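You operate a simulated robot arm through the tools that you are given. There is no shell and no other tool.

The job below is to be done with a simulated robot arm. You get a single attempt, and the scene is never put back.

TASK
Set the head height to 176 mm and clear the fault.
Fine: free the orange clamp lever first and clamp it again after; press Reset once; touch no other control.
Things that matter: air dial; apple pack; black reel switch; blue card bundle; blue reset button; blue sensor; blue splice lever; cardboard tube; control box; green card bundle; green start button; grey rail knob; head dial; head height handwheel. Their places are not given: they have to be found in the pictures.

It is judged by the outcome, as a careful person would: the job done as asked, and still so three seconds after it is handed in. It fails if anything else is knocked over, pushed out of place, dropped, spilled or broken.

THE ROBOT
A 7-joint arm with a two-finger parallel gripper, fixed in place. Base frame: the origin is on the floor under the middle of its stand, x ahead of it, y to its left, z up. Readings come in m, rad, newtons and seconds.
With the tool pointing down near the work surface it reaches from about 0.4 to 0.9 m from the base axis. Its first joint turns from -2.496 to 2.496 rad. Payload 3 kg.
The TCP is the grasp point between the finger pads, 0.03 m short of the fingertips. In the tool frame z runs along the fingers and y along their closing line. Largest opening 0.094 m; finger width 0.028, thickness 0.01; the body of the gripper, 0.05 by 0.096 m, starts 0.055 m behind the TCP.
Orientation is told as [roll, pitch, yaw] about the base's x, y, z axes, in that order, counted from this pose: with the fingers straight down and closing along the base's y, the tool's x points along the base's -x, its y along +y and its z along -z.

THE INTERFACE
- The arm moves only by the tool send_rows. Its argument "moves" is a list of rows, each a list of 7 numbers: the shift along the tool's x, y, z in m, then the turn, a rotation vector about the tool's x, y, z in rad, then the closure, from 0 (fully open) to 1 (shut). In form: [[tx, ty, tz, wx, wy, wz, claw], ...]. A call has 1 to 20 rows; each row shifts and turns the commanded pose from where the row before left it, along the tool's axes as they then stand. Rows are played at 5 a second. More than 0.05 m and 0.15 rad between two rows, or a gripper value outside its range, and nothing of the call is played. A pose out of reach is approached as far as the arm can. The call stops where the force on the tool passes 90 N (or 10 N more than at its start, if that is more) or the arm is blocked; 0.2 s more then pass. Each finger travels about 0.072 m/s and halts on what it meets, pressing with about 43 N; the grip force reading is that of the motor and also rises with nothing between the fingers. The clock runs only during rows and for 0.2 s after the last one: add rows that do not move to give the fingers time. The reply holds the time, the measured pose of the TCP, the force on the tool along the base axes, the opening and the grip force, in the units named above and with some noise, with the torque about the TCP (base axes, N m) and any sound that the robot's microphone picked up, and new pictures: "views" is both (left out), scene, wrist or none.
- Cameras (640 x 400 px; columns grow to the right, rows downward): "scene" is fixed at [0.3978, -0.5007, 1.6799]; the picture's right is [1.00, -0.03, 0.00], its down [-0.01, -0.44, -0.90] and it looks along [0.03, 0.90, -0.44] (base axes); focal length 339 px, centre (320, 200). "wrist" rides on the gripper at [0.076, 0.014, -0.103] in the tool frame; the picture's right is [-0.18, 0.98, 0.00], its down [-0.75, -0.14, -0.64] and it looks along [-0.63, -0.12, 0.77] (tool axes); focal length 243 px, centre (320, 200).
- measure_at(camera, pixels): for up to 12 pixels [column, row] of the newest picture of that camera ("zoom" is the newest enlarged one), the place [x, y, z] in the base frame of the surface seen there, good to about 0.003 m. No time passes.
- zoom(camera, box): a new picture of the part [left, top, right, bottom] of that camera's present view, enlarged. No time passes.
- job_done(): hands the job in; it is judged then, once.

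Open the gripper and draw the arm clear of the work before you hand the job in, unless the task says otherwise.

The tools are called after ">>>" by a JSON object that holds its "fn" and its "kwargs". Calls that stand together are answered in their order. send_rows: Moves the arm, as the interface text tells. Its arguments: {"type":"object","properties":{"moves":{"type":"array","items":{"type":"array","items":{"type":"number"}}},"views":{"type":"string","enum":["both","scene","wrist","none"]}},"required":["moves"]} The other tools are called the same way: measure_at (camera, pixels) gives the place of the surface under pixels of a picture; zoom (camera, box) takes an enlarged picture of a part of a camera's view; job_done () hands the job in.

At the start:

```text
time_s: 0.0
position: [0.4309, 0.1318, 1.364]
tcp_rot: [-0.001, 0.0, 0.0]
contact_force: [0.8, 0.8, -0.1]
moment: [0.01, 0.05, 0.0]
gripper_width: 0.0937
finger_force: 0.1
```

scene: 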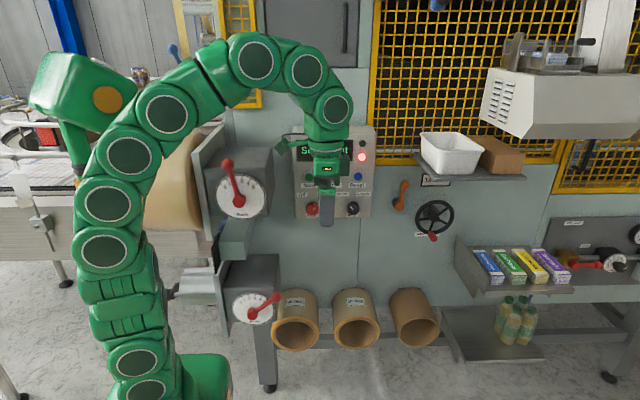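
wrist: 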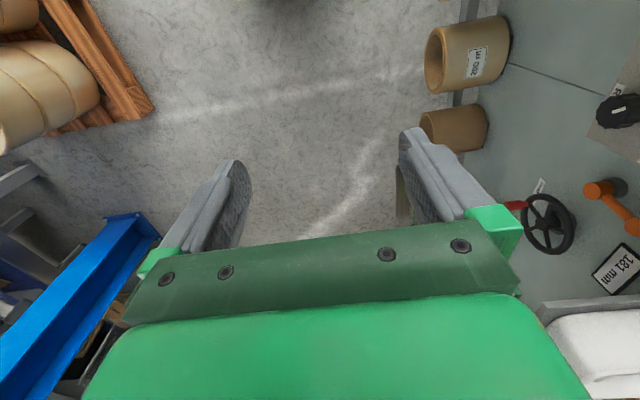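

The scene shows a control box around (335,170), an orange lever at (401,195), and a handwheel at (434,217). I zoom in on these to see details before moving.

>>> {"fn": "zoom", "kwargs": {"camera": "scene", "box": [280, 120, 480, 245]}}

>>> {"fn": "zoom", "kwargs": {"camera": "wrist", "box": [480, 60, 640, 300]}}

```text
3.20 times, centred on (380, 182) of scene
```

zoom: 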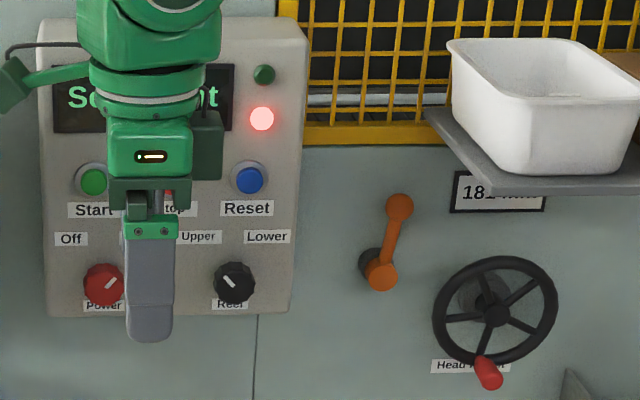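

```text
1.67 times, centred on (560, 180) of wrist
```

zoom: 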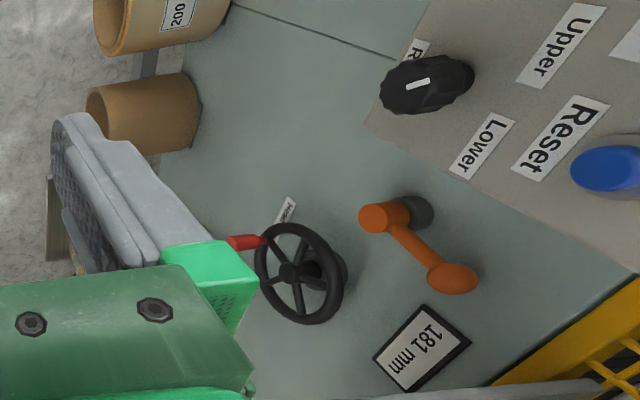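

The height display reads 181 mm. I zoom on the lever and wheel in the scene view again to measure their exact places.

>>> {"fn": "zoom", "kwargs": {"camera": "scene", "box": [380, 165, 476, 245]}}

>>> {"fn": "measure_at", "kwargs": {"camera": "wrist", "pixels": [[573, 200], [592, 191], [608, 181], [592, 189], [630, 225], [550, 222], [513, 206], [522, 206], [566, 222], [535, 205], [630, 160], [600, 260]]}}

>>> {"fn": "measure_at", "kwargs": {"camera": "scene", "pixels": [[405, 184], [399, 206], [402, 194], [434, 216], [433, 238], [358, 177], [361, 157], [440, 181], [385, 240], [360, 200], [345, 208], [454, 215]]}}

```text
5.00 times, centred on (428, 205) of scene
```

zoom: 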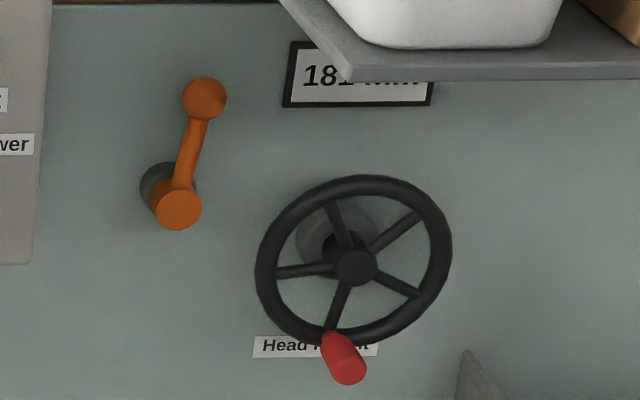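

```text
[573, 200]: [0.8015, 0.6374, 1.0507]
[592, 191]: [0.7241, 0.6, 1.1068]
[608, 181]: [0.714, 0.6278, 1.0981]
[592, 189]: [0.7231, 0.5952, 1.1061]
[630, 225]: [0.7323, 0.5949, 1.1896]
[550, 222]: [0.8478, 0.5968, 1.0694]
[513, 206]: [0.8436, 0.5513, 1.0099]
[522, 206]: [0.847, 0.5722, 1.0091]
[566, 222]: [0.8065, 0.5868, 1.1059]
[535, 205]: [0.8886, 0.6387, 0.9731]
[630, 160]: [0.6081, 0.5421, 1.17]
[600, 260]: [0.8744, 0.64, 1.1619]
```

```text
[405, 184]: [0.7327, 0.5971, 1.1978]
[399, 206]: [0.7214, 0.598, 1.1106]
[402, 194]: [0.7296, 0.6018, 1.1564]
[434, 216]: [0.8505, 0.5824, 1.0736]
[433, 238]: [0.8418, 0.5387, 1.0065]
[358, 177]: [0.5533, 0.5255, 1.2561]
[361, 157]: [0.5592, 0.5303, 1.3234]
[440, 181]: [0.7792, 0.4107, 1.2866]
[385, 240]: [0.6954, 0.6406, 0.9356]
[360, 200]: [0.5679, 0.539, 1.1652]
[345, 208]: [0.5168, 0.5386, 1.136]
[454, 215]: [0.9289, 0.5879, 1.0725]
```

The lever pivot is near (0.72, 0.60, 1.11) with its ball at (0.733, 0.597, 1.198). The wheel hub is near (0.85, 0.58, 1.07) and its red handle near (0.842, 0.54, 1.007), on a vertical panel at y≈0.64. I tilt the tool to point toward +y, away from all objects.

>>> {"fn": "send_rows", "kwargs": {"moves": [[0, 0, 0, -0.15, 0, 0, 0], [0, 0, 0, -0.15, 0, 0, 0], [0, 0, 0, -0.15, 0, 0, 0], [0, 0, 0, -0.15, 0, 0, 0], [0, 0, 0, -0.15, 0, 0, 0], [0, 0, 0, -0.15, 0, 0, 0], [0, 0, 0, -0.15, 0, 0, 0], [0, 0, 0, -0.15, 0, 0, 0], [0, 0, 0, -0.15, 0, 0, 0], [0, 0, 0, -0.15, 0, 0, 0], [0, 0, 0, -0.0708, 0, 0, 0], [0, 0, 0, 0, 0, 0, 0]], "views": "both"}}

```text
time_s: 2.6
position: [0.4305, 0.1316, 1.3647]
tcp_rot: [1.571, 0.0, -0.001]
contact_force: [-0.3, 0.0, -0.2]
moment: [-0.02, 0.01, 0.02]
gripper_width: 0.094
finger_force: 0.1
```

scene: 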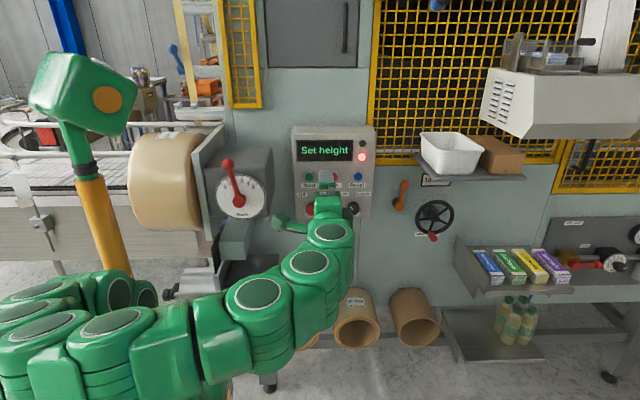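
wrist: 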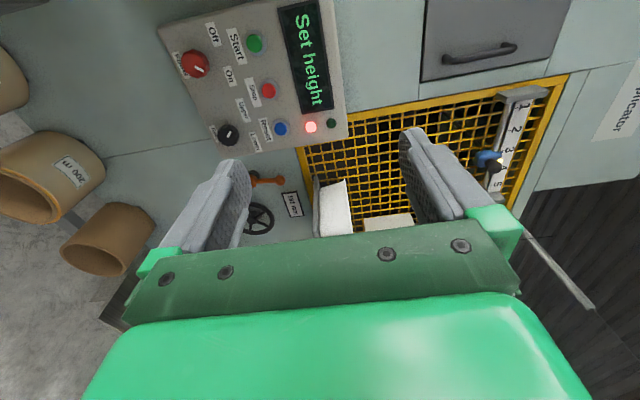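

The tool now points at the panel and the screen reads "Set height". I move closer toward the lever, staying at y≈0.25, to inspect the lever, the display and the shelf's underside.

>>> {"fn": "send_rows", "kwargs": {"moves": [[-0.0283, -0.0275, 0.02, 0, 0, 0, 0], [-0.0283, -0.0275, 0.02, 0, 0, 0, 0], [-0.0283, -0.0275, 0.02, 0, 0, 0, 0], [-0.0283, -0.0275, 0.02, 0, 0, 0, 0], [-0.0283, -0.0275, 0.02, 0, 0, 0, 0], [-0.0283, -0.0275, 0.02, 0, 0, 0, 0], [0, 0, 0, 0, 0, 0, 0]], "views": "both"}}

```text
time_s: 4.2
position: [0.6003, 0.2524, 1.1987]
tcp_rot: [1.571, 0.0, -0.002]
contact_force: [-0.2, 0.0, -0.7]
moment: [0.0, -0.01, -0.02]
gripper_width: 0.094
finger_force: 0.0
```

scene: 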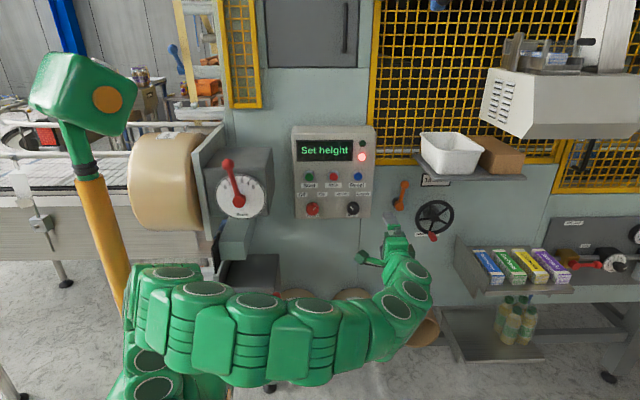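
wrist: 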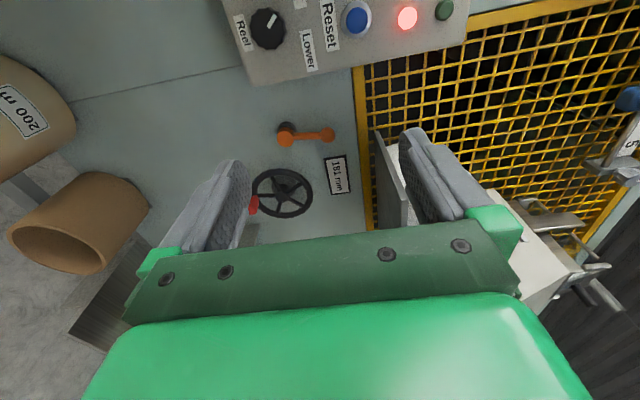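

The wrist view shows the lever at (305,135), the display at (337,175) and the wheel at (283,193). I zoom in to look for stops or markings.

>>> {"fn": "zoom", "kwargs": {"camera": "wrist", "box": [230, 90, 410, 230]}}

>>> {"fn": "measure_at", "kwargs": {"camera": "wrist", "pixels": [[285, 138], [306, 136], [327, 135], [288, 128], [284, 186], [253, 204], [395, 195], [390, 170], [382, 150], [340, 120], [345, 185], [312, 195]]}}

>>> {"fn": "measure_at", "kwargs": {"camera": "scene", "pixels": [[405, 184], [398, 207], [402, 194], [434, 216], [433, 238], [432, 235], [418, 163], [422, 177], [430, 180], [480, 183], [524, 180], [395, 202]]}}

```text
2.86 times, centred on (320, 160) of wrist
```

zoom: 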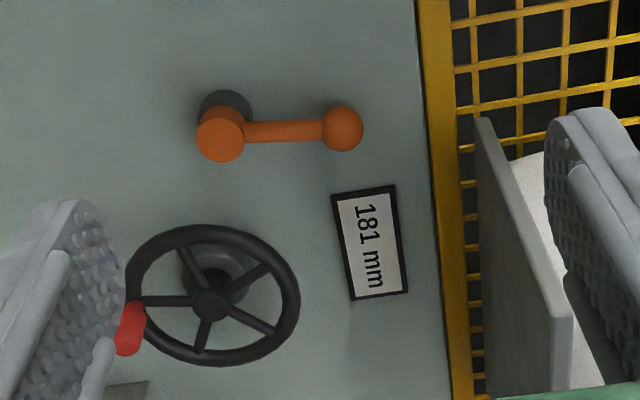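

```text
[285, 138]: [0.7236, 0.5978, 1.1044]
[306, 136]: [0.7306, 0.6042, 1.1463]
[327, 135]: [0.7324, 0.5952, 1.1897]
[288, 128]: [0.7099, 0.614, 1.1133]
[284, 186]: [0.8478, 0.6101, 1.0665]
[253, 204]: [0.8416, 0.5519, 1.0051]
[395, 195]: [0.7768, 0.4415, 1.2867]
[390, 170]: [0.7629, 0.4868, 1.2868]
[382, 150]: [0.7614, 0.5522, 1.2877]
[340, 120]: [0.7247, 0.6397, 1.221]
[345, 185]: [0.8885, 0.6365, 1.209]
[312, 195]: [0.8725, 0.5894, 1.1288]
```

```text
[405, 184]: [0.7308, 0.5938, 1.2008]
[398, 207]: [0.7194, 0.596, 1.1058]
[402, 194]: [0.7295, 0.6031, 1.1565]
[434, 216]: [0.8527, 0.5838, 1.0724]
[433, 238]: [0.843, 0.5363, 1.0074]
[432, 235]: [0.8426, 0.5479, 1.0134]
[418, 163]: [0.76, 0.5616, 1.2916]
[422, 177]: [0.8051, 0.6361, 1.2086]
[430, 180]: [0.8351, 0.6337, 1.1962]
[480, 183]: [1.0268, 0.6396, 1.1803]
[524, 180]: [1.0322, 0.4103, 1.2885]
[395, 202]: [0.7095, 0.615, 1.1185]
```

The lever pivot is at about (0.721, 0.60, 1.105) and its ball at (0.732, 0.60, 1.196); the shelf underside is around z=1.28 for x>0.76. I close the fingers and go to the lever's right side at (0.79, 0.45, 1.175), so I can nudge it to the left, the usual loosening direction and the side clear of the wheel.

>>> {"fn": "send_rows", "kwargs": {"moves": [[-0.0271, -0.0034, 0.0286, 0, 0, 0, 1], [-0.0271, -0.0034, 0.0286, 0, 0, 0, 1], [-0.0271, -0.0034, 0.0286, 0, 0, 0, 1], [-0.0271, -0.0034, 0.0286, 0, 0, 0, 1], [-0.0271, -0.0034, 0.0286, 0, 0, 0, 1], [-0.0271, -0.0034, 0.0286, 0, 0, 0, 1], [-0.0271, -0.0034, 0.0286, 0, 0, 0, 1], [0, 0, 0, 0, 0, 0, 1]], "views": "both"}}

```text
time_s: 6.0
position: [0.7892, 0.4523, 1.1758]
tcp_rot: [1.569, 0.001, 0.0]
contact_force: [0.5, 0.3, -0.5]
moment: [-0.01, 0.03, 0.01]
gripper_width: 0.0001
finger_force: 33.3
```

scene: 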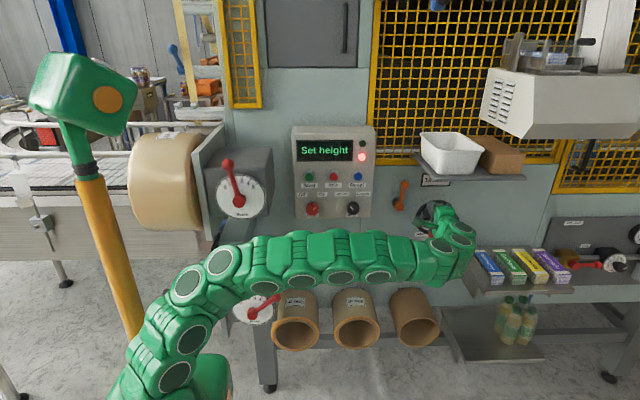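
wrist: 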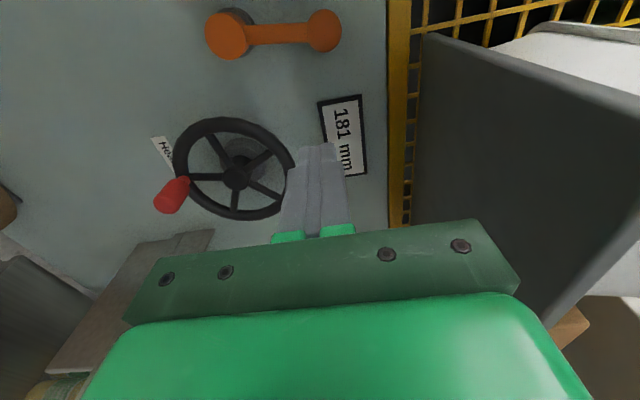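

The closed fingers stand right of the lever at (0.789, 0.452, 1.176). I measure how near the wrist link is to the card tray at (470,275) before going further.

>>> {"fn": "measure_at", "kwargs": {"camera": "scene", "pixels": [[462, 240], [473, 262], [478, 290], [460, 270], [470, 235], [474, 245], [455, 265], [437, 215], [515, 290], [485, 252]]}}

>>> {"fn": "measure_at", "kwargs": {"camera": "wrist", "pixels": [[228, 33], [275, 34], [325, 31], [235, 175], [170, 195], [180, 190], [433, 40], [290, 165], [320, 160], [130, 260], [205, 235], [100, 340]]}}

>>> {"fn": "zoom", "kwargs": {"camera": "scene", "box": [380, 160, 540, 300]}}

```text
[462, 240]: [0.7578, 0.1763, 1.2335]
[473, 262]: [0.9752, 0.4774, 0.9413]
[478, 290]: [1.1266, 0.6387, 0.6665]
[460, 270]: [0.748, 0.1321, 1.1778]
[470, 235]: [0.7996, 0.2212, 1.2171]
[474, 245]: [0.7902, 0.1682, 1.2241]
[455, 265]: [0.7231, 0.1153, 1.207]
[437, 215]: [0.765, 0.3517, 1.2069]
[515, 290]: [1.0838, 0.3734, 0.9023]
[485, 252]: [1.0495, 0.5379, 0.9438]
```

```text
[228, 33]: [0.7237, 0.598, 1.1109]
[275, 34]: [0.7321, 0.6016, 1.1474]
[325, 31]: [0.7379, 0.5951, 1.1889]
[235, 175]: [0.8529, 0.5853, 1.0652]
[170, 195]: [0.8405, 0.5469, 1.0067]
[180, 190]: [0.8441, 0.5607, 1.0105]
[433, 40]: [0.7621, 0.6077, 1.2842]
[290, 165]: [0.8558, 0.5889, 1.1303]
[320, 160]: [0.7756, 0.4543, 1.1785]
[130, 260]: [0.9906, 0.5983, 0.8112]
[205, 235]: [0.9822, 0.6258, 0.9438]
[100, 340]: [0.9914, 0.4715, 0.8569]
```

```text
2.86 times, centred on (460, 230) of scene
```

zoom: 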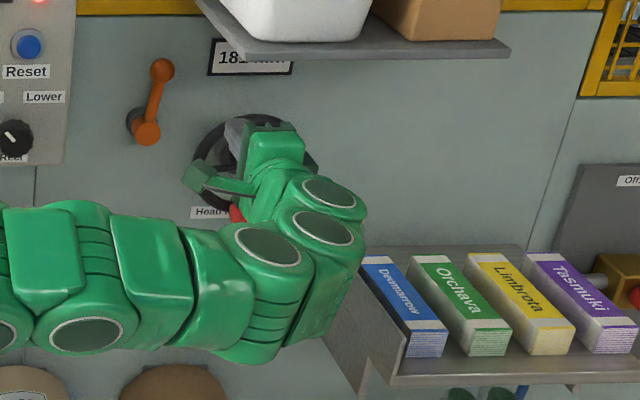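

The arm is well clear of the card tray and shelf. I advance straight to y≈0.585 with the fingers beside the lever (fingertips at y≈0.615, panel at 0.64).

>>> {"fn": "send_rows", "kwargs": {"moves": [[0, 0, 0.033, 0, 0, 0, 1], [0, 0, 0.033, 0, 0, 0, 1], [0, 0, 0.033, 0, 0, 0, 1], [0, 0, 0.033, 0, 0, 0, 1], [0, 0, 0, 0, 0, 0, 1]], "views": "both"}}

```text
time_s: 7.2
position: [0.7896, 0.5848, 1.1763]
tcp_rot: [1.57, 0.0, 0.0]
contact_force: [-0.5, 0.1, -0.3]
moment: [0.02, 0.0, 0.0]
gripper_width: 0.0
finger_force: 32.9
```

scene: 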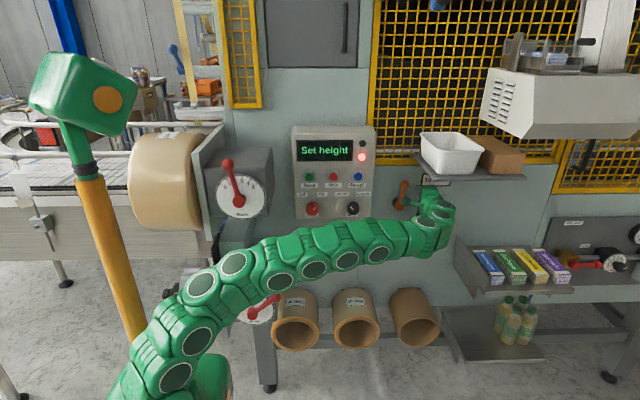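
wrist: 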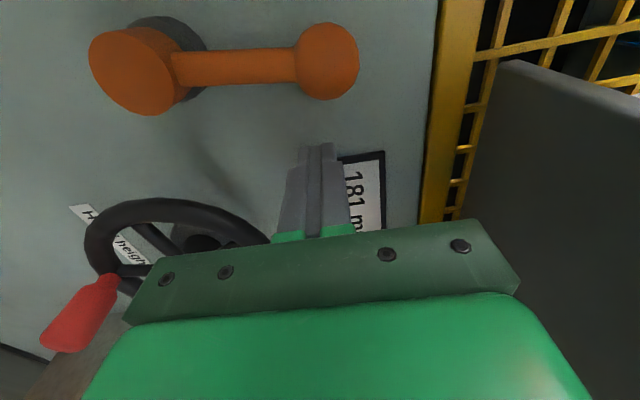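

The fingers sit to the right of the lever's ball with no contact. I push left (−x) in small steps and watch the force.

>>> {"fn": "send_rows", "kwargs": {"moves": [[0.01, 0, 0, 0, 0, 0, 1], [0.01, 0, 0, 0, 0, 0, 1], [0.01, 0, 0, 0, 0, 0, 1], [0.005, 0, 0, 0, 0, 0, 1], [0.005, 0, 0, 0, 0, 0, 1], [0.005, 0, 0, 0, 0, 0, 1]], "views": "wrist"}}

```text
time_s: 8.6
position: [0.7447, 0.5846, 1.1762]
tcp_rot: [1.571, -0.001, -0.002]
contact_force: [0.2, 0.5, 1.0]
moment: [-0.02, 0.04, -0.02]
gripper_width: 0.0001
finger_force: 33.5
```

wrist: 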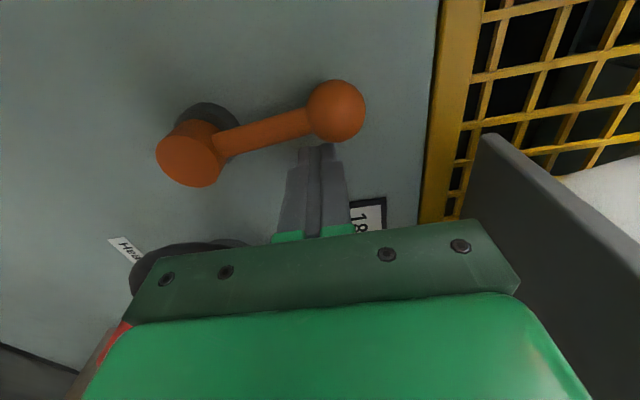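

The force is nearly zero and the lever looks more tilted in this view; I measure its points to see whether it has moved.

>>> {"fn": "measure_at", "kwargs": {"camera": "wrist", "pixels": [[185, 155], [265, 130], [335, 110], [360, 110], [318, 150], [335, 140]]}}

>>> {"fn": "zoom", "kwargs": {"camera": "wrist", "box": [130, 60, 430, 250]}}

```text
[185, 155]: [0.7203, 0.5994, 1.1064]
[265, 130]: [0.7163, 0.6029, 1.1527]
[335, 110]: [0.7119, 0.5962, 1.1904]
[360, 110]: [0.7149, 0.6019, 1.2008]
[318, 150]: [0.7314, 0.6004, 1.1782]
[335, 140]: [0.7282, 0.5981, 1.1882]
```

```text
2.11 times, centred on (280, 155) of wrist
```

zoom: 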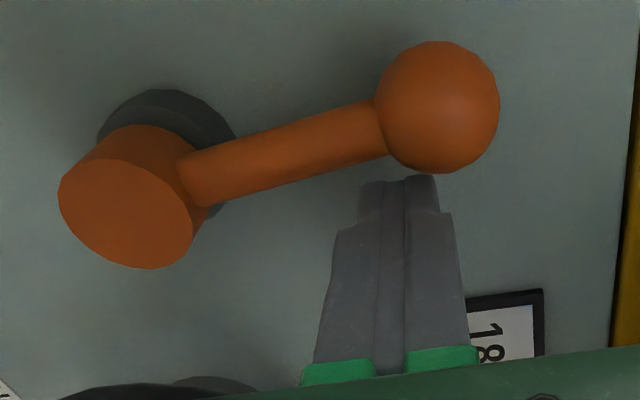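

The lever has moved freely: its ball is now at x≈0.712 (it was 0.733), so it turns to the left with little resistance. I keep pushing it along the arc to about 40° and watch for a stop.

>>> {"fn": "send_rows", "kwargs": {"moves": [[0.009, 0.0005, 0, 0, 0, 0, 1], [0.009, 0.0005, 0, 0, 0, 0, 1], [0.0086, 0.0004, 0, 0, 0, 0, 1], [0.008, -0.0017, 0, 0, 0, 0, 1], [0.008, -0.0017, 0, 0, 0, 0, 1], [0.008, -0.0018, 0, 0, 0, 0, 1]], "views": "both"}}

>>> {"fn": "measure_at", "kwargs": {"camera": "scene", "pixels": [[372, 150], [371, 200], [371, 215], [376, 135], [352, 209], [355, 212]]}}

```text
time_s: 10.0
position: [0.6945, 0.5851, 1.1716]
tcp_rot: [1.569, 0.001, -0.001]
contact_force: [0.0, 0.8, 0.1]
moment: [0.0, 0.01, 0.01]
gripper_width: 0.0
finger_force: 32.9
```

scene: 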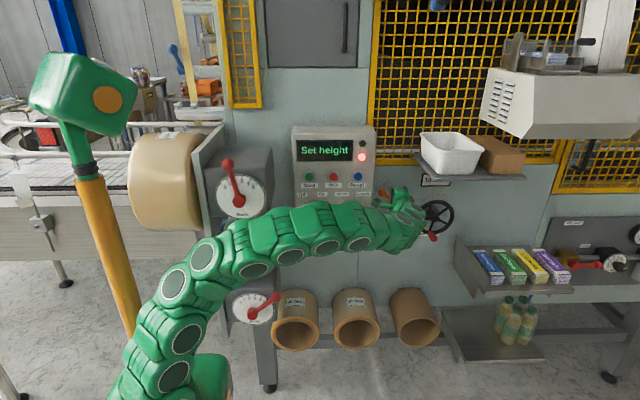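
wrist: 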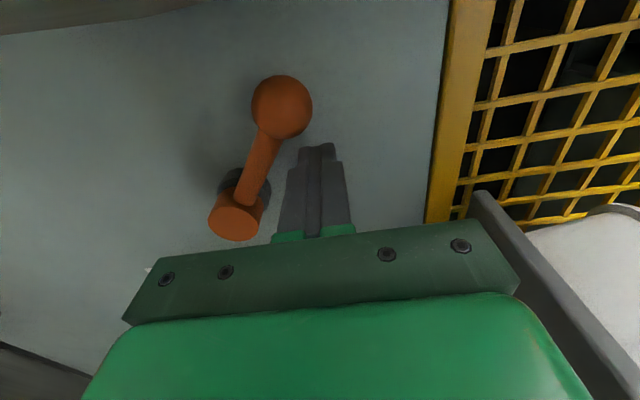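

```text
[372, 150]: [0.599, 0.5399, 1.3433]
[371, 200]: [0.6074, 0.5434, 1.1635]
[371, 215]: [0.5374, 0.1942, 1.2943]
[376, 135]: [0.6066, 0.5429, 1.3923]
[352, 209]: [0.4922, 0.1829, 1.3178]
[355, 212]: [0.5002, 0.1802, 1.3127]
```

The lever has swung further left without resistance. I measure its angle now.

>>> {"fn": "measure_at", "kwargs": {"camera": "wrist", "pixels": [[235, 223], [262, 165], [280, 105], [310, 100], [318, 150], [252, 105]]}}

>>> {"fn": "zoom", "kwargs": {"camera": "wrist", "box": [180, 50, 420, 250]}}

```text
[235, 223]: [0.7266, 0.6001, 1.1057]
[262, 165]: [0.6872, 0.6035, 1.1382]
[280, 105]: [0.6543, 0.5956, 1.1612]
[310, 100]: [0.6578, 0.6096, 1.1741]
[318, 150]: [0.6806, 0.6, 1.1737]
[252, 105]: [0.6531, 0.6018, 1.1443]
```

```text
2.00 times, centred on (300, 150) of wrist
```

zoom: 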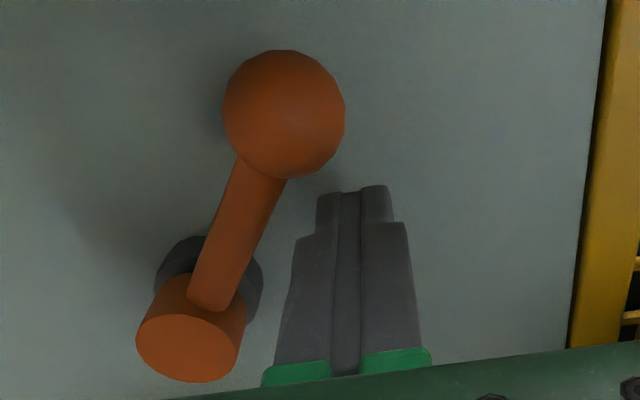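

The lever is now about 50° left of vertical (ball at (0.654, 1.16)). I push it another 25° or so, checking for an end stop.

>>> {"fn": "send_rows", "kwargs": {"moves": [[0.0063, -0.0035, 0, 0, 0, 0, 1], [0.0063, -0.0042, 0, 0, 0, 0, 1], [0.0063, -0.0045, 0, 0, 0, 0, 1], [0.0063, -0.005, 0, 0, 0, 0, 1]], "views": "both"}}

```text
time_s: 10.7
position: [0.6871, 0.5794, 1.1665]
tcp_rot: [1.577, 0.001, -0.018]
contact_force: [16.4, 8.7, -2.6]
moment: [0.01, -0.08, -0.58]
gripper_width: 0.0
finger_force: 33.3
stopped in row 3: the force on the tool passed its limit at 106 N (the readings are from after the stop); the commanded pose is now the measured one
```

scene: 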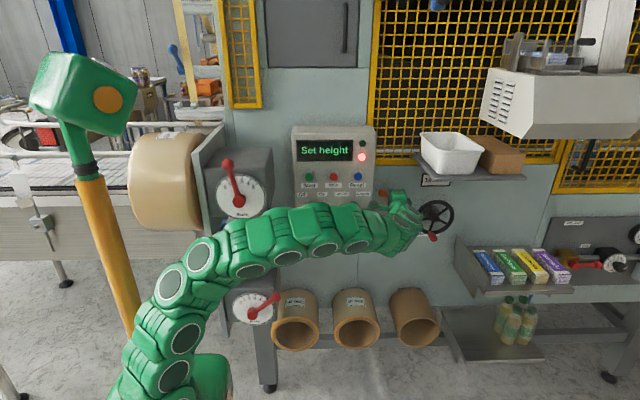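
wrist: 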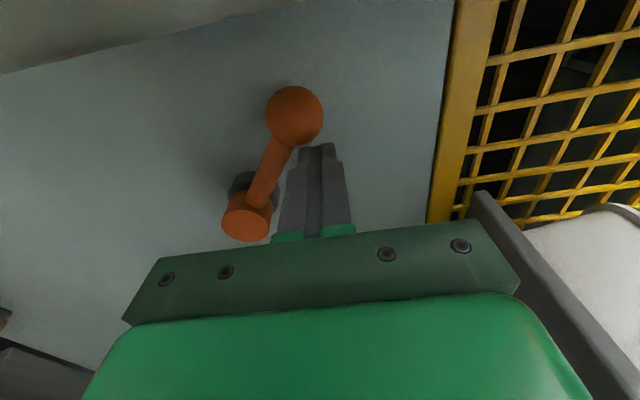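

The lever met its end stop (force on the fingers toward +x, consistent with contact at the fingertips). I ease off to the right, measuring the lever's position next.

>>> {"fn": "send_rows", "kwargs": {"moves": [[-0.01, 0.003, 0, 0, 0, 0, 1], [-0.015, 0.004, 0, 0, 0, 0, 1], [-0.005, 0, -0.02, 0, 0, 0, 1], [0, 0, -0.04, 0, 0, 0, 1], [0, 0, -0.04, 0, 0, 0, 1], [0, 0, 0, 0, 0, 0, 1]], "views": "both"}}

```text
time_s: 12.1
position: [0.7147, 0.4817, 1.1716]
tcp_rot: [1.577, 0.0, -0.016]
contact_force: [0.8, 0.4, -0.6]
moment: [0.02, -0.03, 0.02]
gripper_width: 0.0001
finger_force: 33.4
```

scene: 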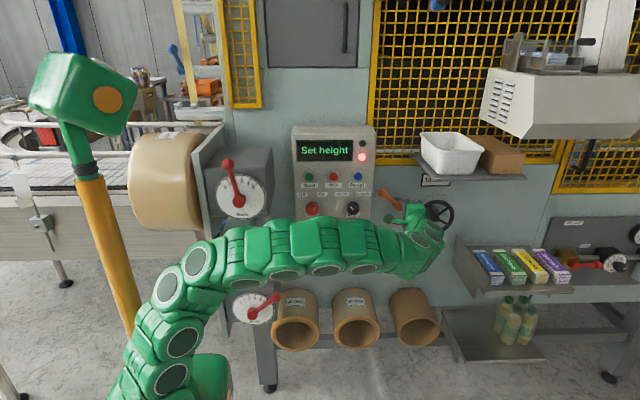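
wrist: 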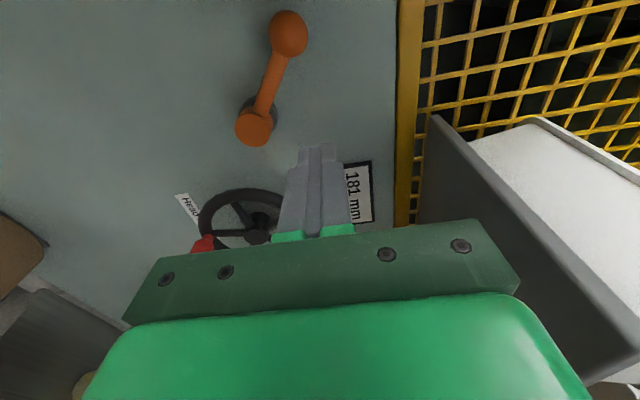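

The arm is clear of the lever, whose ball is now at (289,33) in the wrist view. I measure the lever, the wheel and its red handle.

>>> {"fn": "measure_at", "kwargs": {"camera": "wrist", "pixels": [[254, 128], [271, 82], [288, 35], [260, 230], [205, 245], [212, 242]]}}

>>> {"fn": "measure_at", "kwargs": {"camera": "scene", "pixels": [[385, 193], [399, 206], [392, 199], [440, 205]]}}

>>> {"fn": "zoom", "kwargs": {"camera": "scene", "box": [360, 165, 480, 245]}}

```text
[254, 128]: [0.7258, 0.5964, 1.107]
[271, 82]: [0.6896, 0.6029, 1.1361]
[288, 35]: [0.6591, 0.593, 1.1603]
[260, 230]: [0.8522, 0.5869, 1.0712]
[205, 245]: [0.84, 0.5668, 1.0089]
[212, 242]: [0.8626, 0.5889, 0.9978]
```

```text
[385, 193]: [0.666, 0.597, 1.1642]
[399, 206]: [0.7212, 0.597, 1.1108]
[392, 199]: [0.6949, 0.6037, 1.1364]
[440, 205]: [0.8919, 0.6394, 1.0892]
```

```text
5.00 times, centred on (420, 205) of scene
```

zoom: 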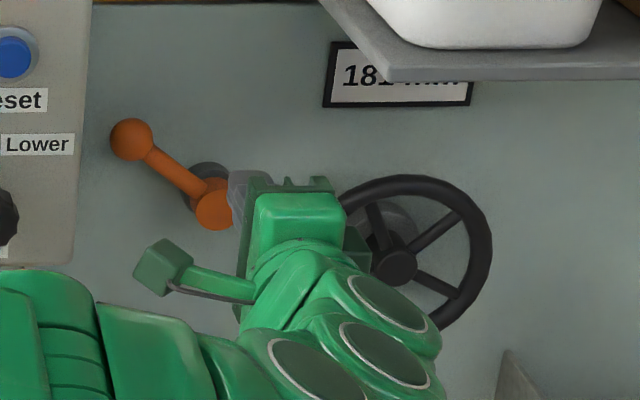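

The lever rests about 48° left of vertical, against its stop. Now I back off and go down to the wheel's level, half opening the fingers and correcting the small orientation drift, to view the red handle closely.

>>> {"fn": "send_rows", "kwargs": {"moves": [[-0.0163, -0.0375, -0.01, 0.006, 0.016, 0, 1], [-0.0163, -0.0375, -0.01, 0, 0, 0, 0.5], [-0.0163, -0.0375, -0.01, 0, 0, 0, 0.5], [-0.0163, -0.0375, -0.01, 0, 0, 0, 0.5], [0, 0, 0, 0, 0, 0, 0.5]], "views": "both"}}

```text
time_s: 13.3
position: [0.7815, 0.4414, 1.0238]
tcp_rot: [1.571, 0.0, 0.0]
contact_force: [0.2, 0.8, 0.7]
moment: [0.0, 0.02, 0.02]
gripper_width: 0.0472
finger_force: 0.1
```

scene: 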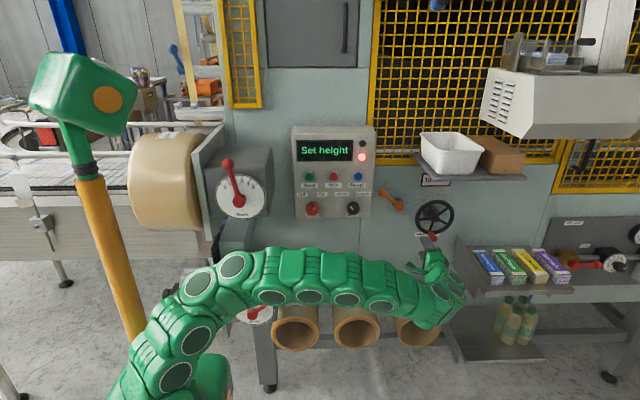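
wrist: 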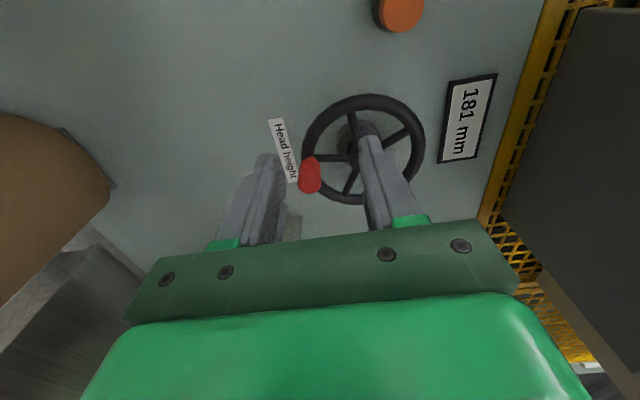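

The red handle shows at (310,175) between the fingers, and the display is readable at (468,118). I zoom and measure the wheel's rim, hub and handle.

>>> {"fn": "zoom", "kwargs": {"camera": "wrist", "box": [260, 80, 440, 220]}}

>>> {"fn": "measure_at", "kwargs": {"camera": "wrist", "pixels": [[310, 188], [310, 180], [309, 170], [310, 162], [302, 183], [318, 183], [352, 98], [421, 150], [305, 145], [350, 201], [333, 158], [395, 185]]}}

>>> {"fn": "zoom", "kwargs": {"camera": "scene", "box": [390, 170, 480, 250]}}

>>> {"fn": "measure_at", "kwargs": {"camera": "scene", "pixels": [[434, 201], [415, 218], [454, 214], [433, 239], [434, 217], [433, 235]]}}

```text
2.86 times, centred on (350, 150) of wrist
```

zoom: 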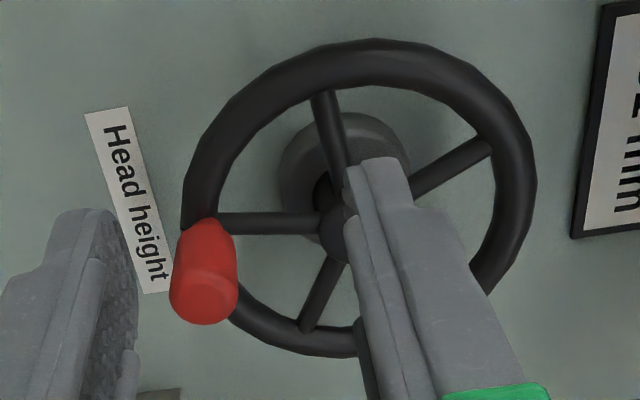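

```text
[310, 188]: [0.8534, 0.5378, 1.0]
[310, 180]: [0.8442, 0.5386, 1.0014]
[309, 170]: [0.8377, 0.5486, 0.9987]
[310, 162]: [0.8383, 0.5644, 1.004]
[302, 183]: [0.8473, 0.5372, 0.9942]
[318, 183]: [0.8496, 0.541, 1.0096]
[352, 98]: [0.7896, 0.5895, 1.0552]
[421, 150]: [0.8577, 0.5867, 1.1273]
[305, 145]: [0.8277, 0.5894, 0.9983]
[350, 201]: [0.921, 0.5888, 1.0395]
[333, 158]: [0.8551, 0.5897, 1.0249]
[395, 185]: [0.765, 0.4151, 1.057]
```

```text
5.00 times, centred on (435, 210) of scene
```

zoom: 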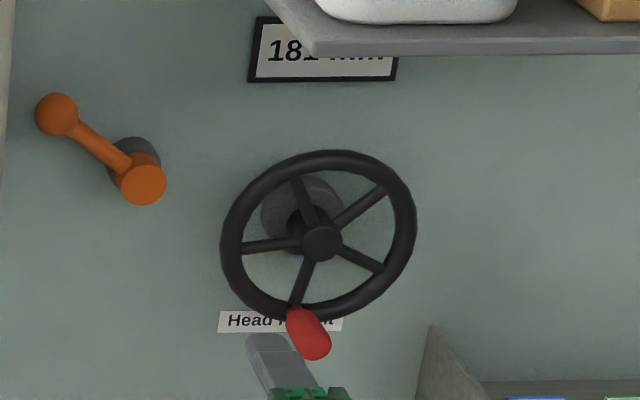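

```text
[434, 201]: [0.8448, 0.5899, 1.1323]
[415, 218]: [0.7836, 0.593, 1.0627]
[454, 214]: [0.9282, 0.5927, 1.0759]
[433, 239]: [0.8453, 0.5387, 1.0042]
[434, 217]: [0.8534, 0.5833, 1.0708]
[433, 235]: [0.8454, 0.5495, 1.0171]
```

The handle's axis is at about (0.848, 1.002) with its front end at y≈0.537, and the hub is at (0.8535, 1.069), so the radius is about 0.067. I line up with the handle and advance until the pads overlap it, stopping the fingertips about 1.5 cm short of the rim.

>>> {"fn": "send_rows", "kwargs": {"moves": [[-0.0333, -0.0109, 0, 0, 0, 0, 0.4], [-0.0333, -0.0109, 0, 0, 0, 0, 0.4], [0, 0, 0.034, 0, 0, 0, 0.4], [0, 0, 0.034, 0, 0, 0, 0.4], [0, 0, 0.033, 0, 0, 0, 0.4], [0, 0, 0, 0, 0, 0, 0.4]], "views": "both"}}

```text
time_s: 14.7
position: [0.8462, 0.5417, 1.0023]
tcp_rot: [1.571, 0.002, 0.0]
contact_force: [-0.4, -0.7, -0.3]
moment: [0.02, -0.02, 0.01]
gripper_width: 0.0562
finger_force: 0.0
```

scene: 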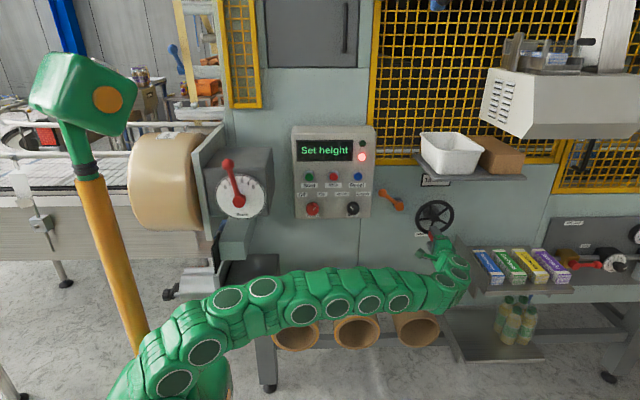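
wrist: 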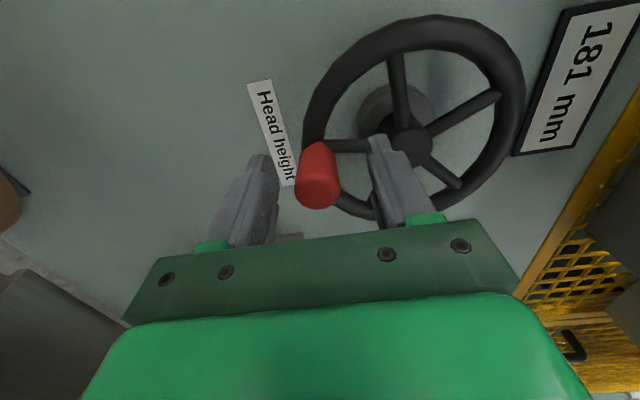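

The handle (318,175) lies between the finger tips; I check the sideways alignment with a zoom before closing.

>>> {"fn": "zoom", "kwargs": {"camera": "wrist", "box": [200, 100, 460, 260]}}

>>> {"fn": "measure_at", "kwargs": {"camera": "wrist", "pixels": [[318, 200], [318, 185], [318, 170], [318, 155], [302, 180], [334, 180], [268, 165], [385, 150], [410, 142], [375, 140]]}}

```text
2.46 times, centred on (330, 180) of wrist
```

zoom: 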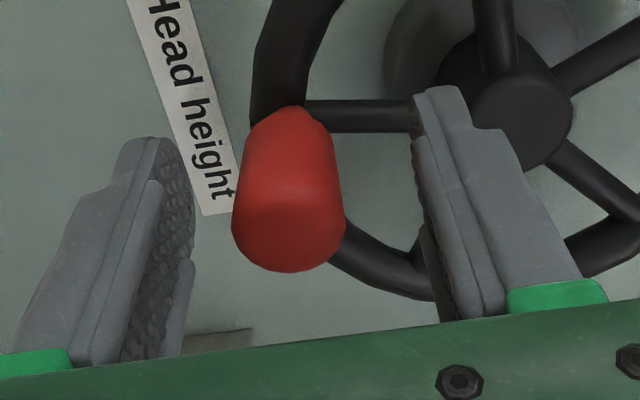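

```text
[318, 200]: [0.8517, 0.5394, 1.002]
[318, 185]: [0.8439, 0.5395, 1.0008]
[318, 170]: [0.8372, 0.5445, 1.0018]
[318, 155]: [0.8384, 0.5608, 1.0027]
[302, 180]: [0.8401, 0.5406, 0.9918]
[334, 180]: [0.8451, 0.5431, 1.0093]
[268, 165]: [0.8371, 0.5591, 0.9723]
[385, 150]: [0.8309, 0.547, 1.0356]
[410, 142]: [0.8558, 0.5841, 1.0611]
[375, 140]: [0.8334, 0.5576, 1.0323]
```

The handle sits centred between the pads (z 0.992–1.012, x≈0.849). I close on it.

>>> {"fn": "send_rows", "kwargs": {"moves": [[-0.002, 0, 0, 0, 0, 0, 0.4], [0, 0, 0, 0, 0, 0, 1], [0, 0, 0, 0, 0, 0, 1], [0, 0, 0, 0, 0, 0, 1]], "views": "wrist"}}

```text
time_s: 15.7
position: [0.8488, 0.5405, 0.9983]
tcp_rot: [1.567, -0.001, 0.0]
contact_force: [-6.1, -5.2, -23.5]
moment: [-0.19, -0.06, -0.7]
gripper_width: 0.0253
finger_force: 45.2
```

wrist: 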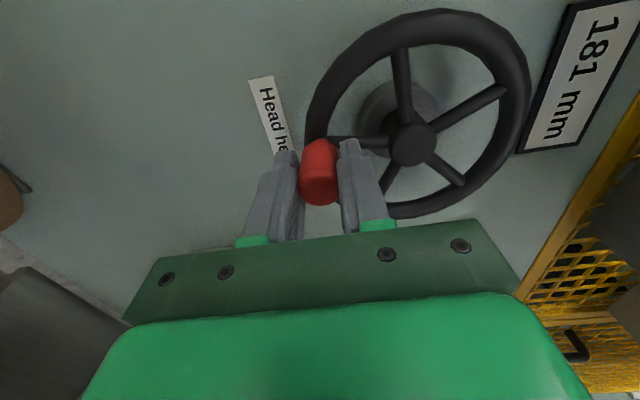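

The handle is gripped (opening 0.0253 m), with about 23 N of downward load because the true handle centre is about 4 mm lower. I relax that offset, then turn the wheel a small 20° clockwise (handle moving toward −x) to see which way the display goes.

>>> {"fn": "send_rows", "kwargs": {"moves": [[0, -0.0035, 0, 0, 0, 0, 1], [0.0066, 0.0007, 0, 0, 0, 0, 1], [0.0065, 0.0013, 0, 0, 0, 0, 1], [0.0063, 0.0019, 0, 0, 0, 0, 1], [0.0061, 0.0025, 0, 0, 0, 0, 1], [0, 0, 0, 0, 0, 0, 1]], "views": "both"}}

```text
time_s: 17.1
position: [0.8238, 0.5401, 1.0065]
tcp_rot: [1.574, -0.003, 0.0]
contact_force: [18.8, 1.2, 20.5]
moment: [0.18, 0.2, -0.96]
gripper_width: 0.0253
finger_force: 45.2
```

scene: 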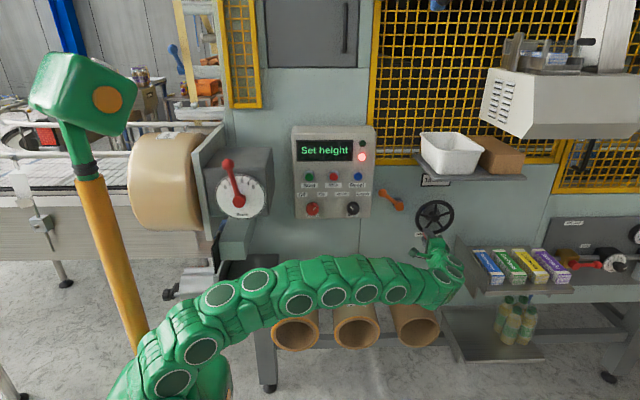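
wrist: 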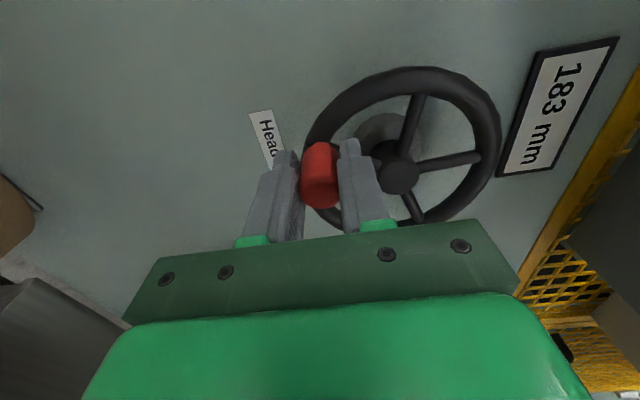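

The display now reads 183 mm, so clockwise raises the head and about 21° makes 2 mm. I turn counter-clockwise: first to about 22° right of bottom, then I'll re-read the display.

>>> {"fn": "send_rows", "kwargs": {"moves": [[-0.002, 0.003, 0, 0, 0, 0, 1], [-0.0067, -0.0028, 0, 0, 0, 0, 1], [-0.007, -0.0021, 0, 0, 0, 0, 1], [-0.0072, -0.0013, 0, 0, 0, 0, 1], [-0.0073, -0.0006, 0, 0, 0, 0, 1], [-0.0073, 0.0002, 0, 0, 0, 0, 1], [-0.0072, 0.0009, 0, 0, 0, 0, 1], [-0.0071, 0.0016, 0, 0, 0, 0, 1], [-0.0069, 0.0024, 0, 0, 0, 0, 1], [0, 0, 0, 0, 0, 0, 1]], "views": "wrist"}}

```text
time_s: 19.3
position: [0.8711, 0.543, 0.9975]
tcp_rot: [1.567, 0.004, 0.001]
contact_force: [3.4, 16.5, -49.2]
moment: [0.23, -0.21, -0.34]
gripper_width: 0.0253
finger_force: 45.0
out of reach, approached as far as the arm can: row 8, 9
```

wrist: 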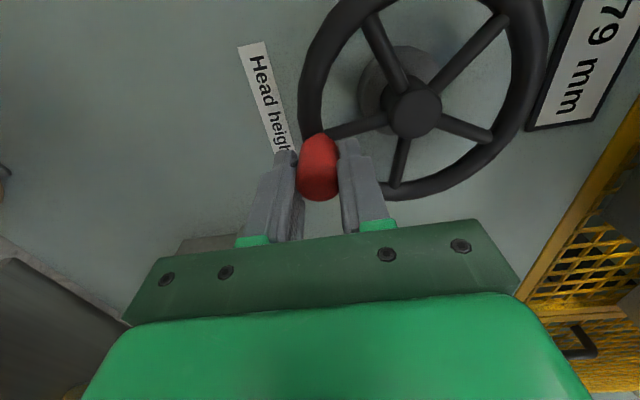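

The display reads 179 mm and falling, but the arm reports the straight-ahead pose is at its reach limit near x=0.873. I ease the radial load off and then open the fingers, so I can re-grip with the tool yawed outward.

>>> {"fn": "send_rows", "kwargs": {"moves": [[0.003, -0.004, 0, 0, 0, 0, 1], [0.002, -0.004, 0, 0, 0, 0, 1], [0, 0, 0, 0, 0, 0, 1]], "views": "none"}}

```text
time_s: 20.1
position: [0.8645, 0.5413, 0.9974]
tcp_rot: [1.579, -0.003, -0.001]
contact_force: [7.7, 23.6, 1.0]
moment: [0.11, 0.43, -0.38]
gripper_width: 0.0256
finger_force: 45.2
```

The vertical load is gone. I now open the fingers and look at both views.

>>> {"fn": "send_rows", "kwargs": {"moves": [[0, 0, 0, 0, 0, 0, 0.4], [0, 0, 0, 0, 0, 0, 0.4], [0, 0, 0, 0, 0, 0, 0.4]], "views": "both"}}

```text
time_s: 20.9
position: [0.8652, 0.5419, 0.9937]
tcp_rot: [1.572, -0.002, 0.0]
contact_force: [0.3, 0.5, 0.4]
moment: [-0.04, 0.0, -0.01]
gripper_width: 0.0565
finger_force: 0.0
```

scene: 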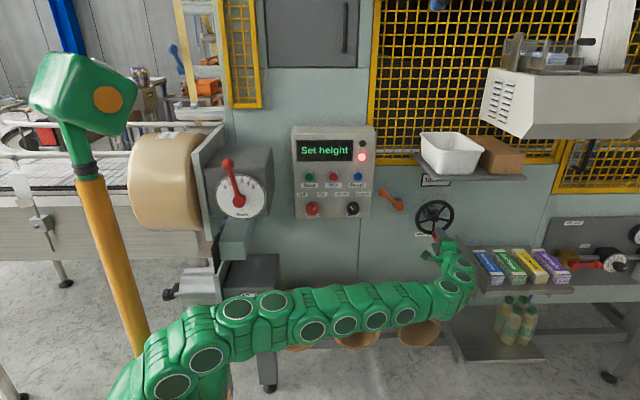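
wrist: 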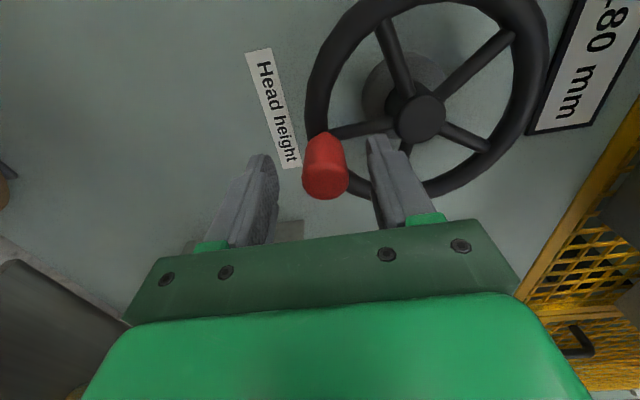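

The display reads 180 mm now and the wheel stays put. I back straight off 6 cm and measure the handle.

>>> {"fn": "measure_at", "kwargs": {"camera": "wrist", "pixels": [[325, 190], [325, 178], [325, 165], [325, 150], [310, 175], [340, 175], [420, 118]]}}

>>> {"fn": "send_rows", "kwargs": {"moves": [[0, 0, -0.03, 0, 0, 0, 0.4], [0, 0, -0.04, 0, 0, 0, 0.4], [0, 0, 0, 0, 0, 0, 0.4]], "views": "both"}}

```text
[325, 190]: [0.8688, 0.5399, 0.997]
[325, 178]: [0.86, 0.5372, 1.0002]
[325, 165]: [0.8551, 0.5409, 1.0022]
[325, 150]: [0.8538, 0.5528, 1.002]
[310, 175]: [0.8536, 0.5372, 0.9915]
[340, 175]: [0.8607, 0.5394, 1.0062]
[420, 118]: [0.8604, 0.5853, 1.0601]
```

```text
time_s: 21.7
position: [0.8656, 0.4697, 0.994]
tcp_rot: [1.572, 0.0, 0.001]
contact_force: [0.5, -0.2, -0.2]
moment: [-0.03, 0.0, 0.0]
gripper_width: 0.0564
finger_force: 0.1
```

scene: 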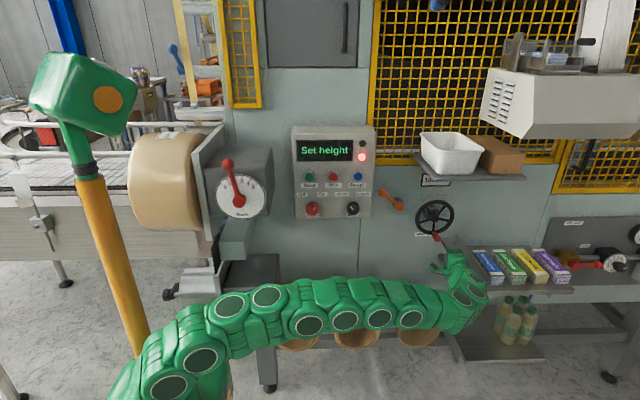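
wrist: 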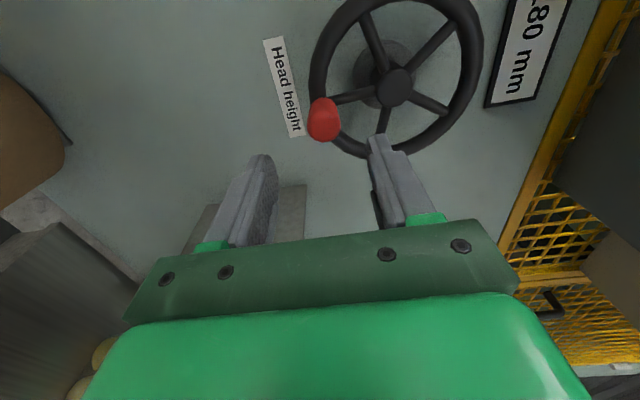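

The handle centre is now at about (0.866, 0.999), with its front end at y≈0.537. I yaw the tool by −0.45 rad about the vertical, so the wrist stays nearer the base, and set up for an approach along the new tool axis.

>>> {"fn": "send_rows", "kwargs": {"moves": [[0, 0, 0, 0, -0.15, 0, 0.4], [0, 0, 0, 0, -0.15, 0, 0.4], [0, 0, 0, 0, -0.15, 0, 0.4], [0.0192, 0.002, -0.0093, 0, 0, 0, 0.4], [0.0192, 0.002, -0.0093, 0, 0, 0, 0.4], [0, 0, 0, 0, 0, 0, 0.4]], "views": "both"}}

```text
time_s: 23.1
position: [0.8232, 0.4719, 0.9986]
tcp_rot: [1.572, 0.0, -0.449]
contact_force: [-0.1, 0.7, -0.2]
moment: [0.0, 0.0, 0.04]
gripper_width: 0.0564
finger_force: 0.0
```

scene: 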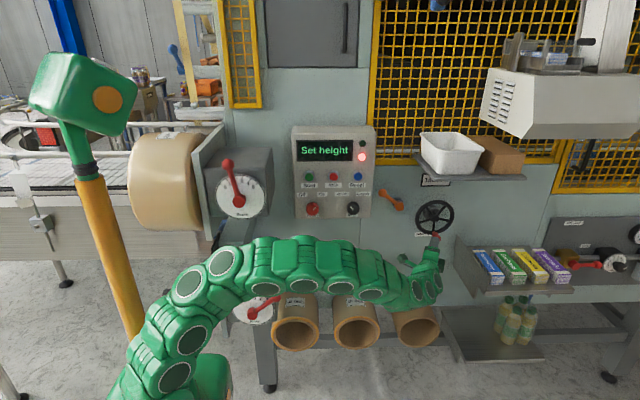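
wrist: 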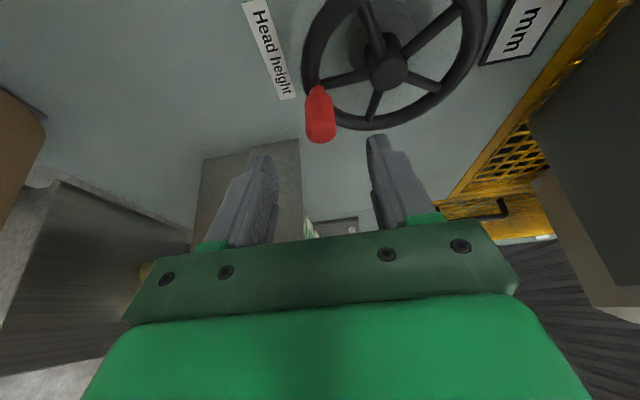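

Handle at (320,115) is between the open fingers. I advance 77 mm along the tool axis to put the pads around it.

>>> {"fn": "send_rows", "kwargs": {"moves": [[-0.0004, -0.0002, 0.0258, 0, 0, 0, 0.4], [-0.0004, -0.0002, 0.0258, 0, 0, 0, 0.4], [-0.0004, -0.0002, 0.0257, 0, 0, 0, 0.4], [0, 0, 0, 0, 0, 0, 0.4]], "views": "both"}}

```text
time_s: 24.1
position: [0.8578, 0.5404, 0.999]
tcp_rot: [1.571, 0.001, -0.449]
contact_force: [0.0, -0.8, -0.2]
moment: [-0.02, 0.0, 0.02]
gripper_width: 0.0566
finger_force: 0.1
```

scene: 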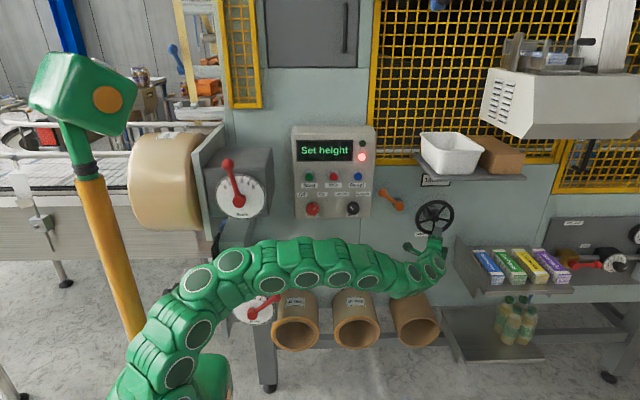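
wrist: 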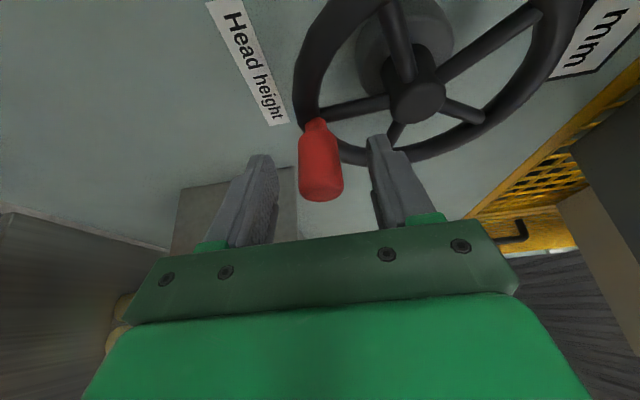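

The handle (320,165) lies between the fingers; I check alignment by measuring handle and finger pad points.

>>> {"fn": "zoom", "kwargs": {"camera": "wrist", "box": [200, 100, 460, 260]}}

>>> {"fn": "measure_at", "kwargs": {"camera": "wrist", "pixels": [[320, 195], [320, 180], [320, 165], [318, 140], [303, 175], [339, 170], [268, 165], [378, 150], [258, 160], [415, 105]]}}

>>> {"fn": "zoom", "kwargs": {"camera": "scene", "box": [400, 165, 480, 265]}}

```text
2.46 times, centred on (330, 180) of wrist
```

zoom: 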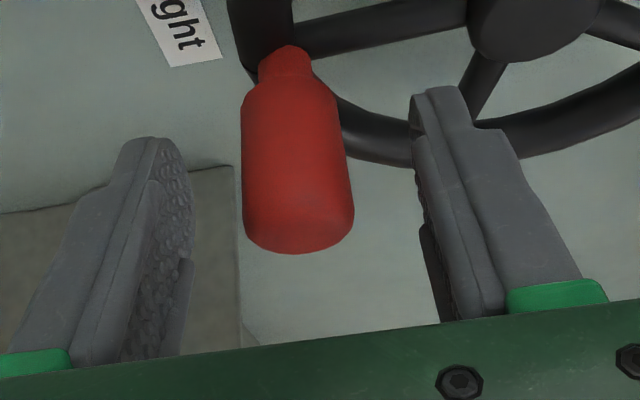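

```text
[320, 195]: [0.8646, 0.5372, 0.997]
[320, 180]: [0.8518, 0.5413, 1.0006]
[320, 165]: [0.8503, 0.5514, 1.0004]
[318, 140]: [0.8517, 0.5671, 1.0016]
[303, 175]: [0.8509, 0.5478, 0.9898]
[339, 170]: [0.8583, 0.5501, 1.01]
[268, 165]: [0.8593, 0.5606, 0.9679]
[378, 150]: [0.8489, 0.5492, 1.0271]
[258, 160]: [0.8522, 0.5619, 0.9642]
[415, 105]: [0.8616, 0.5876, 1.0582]
```

```text
4.00 times, centred on (440, 215) of scene
```

zoom: 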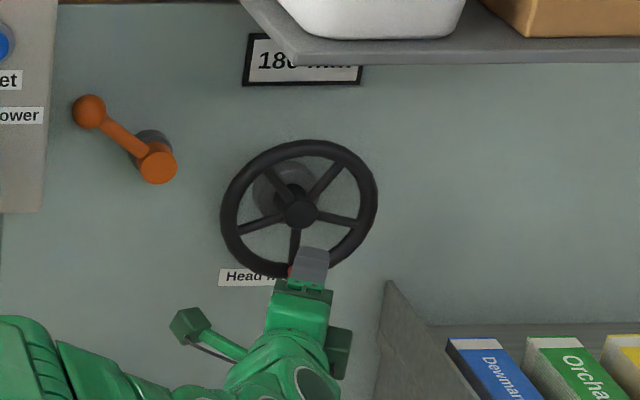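

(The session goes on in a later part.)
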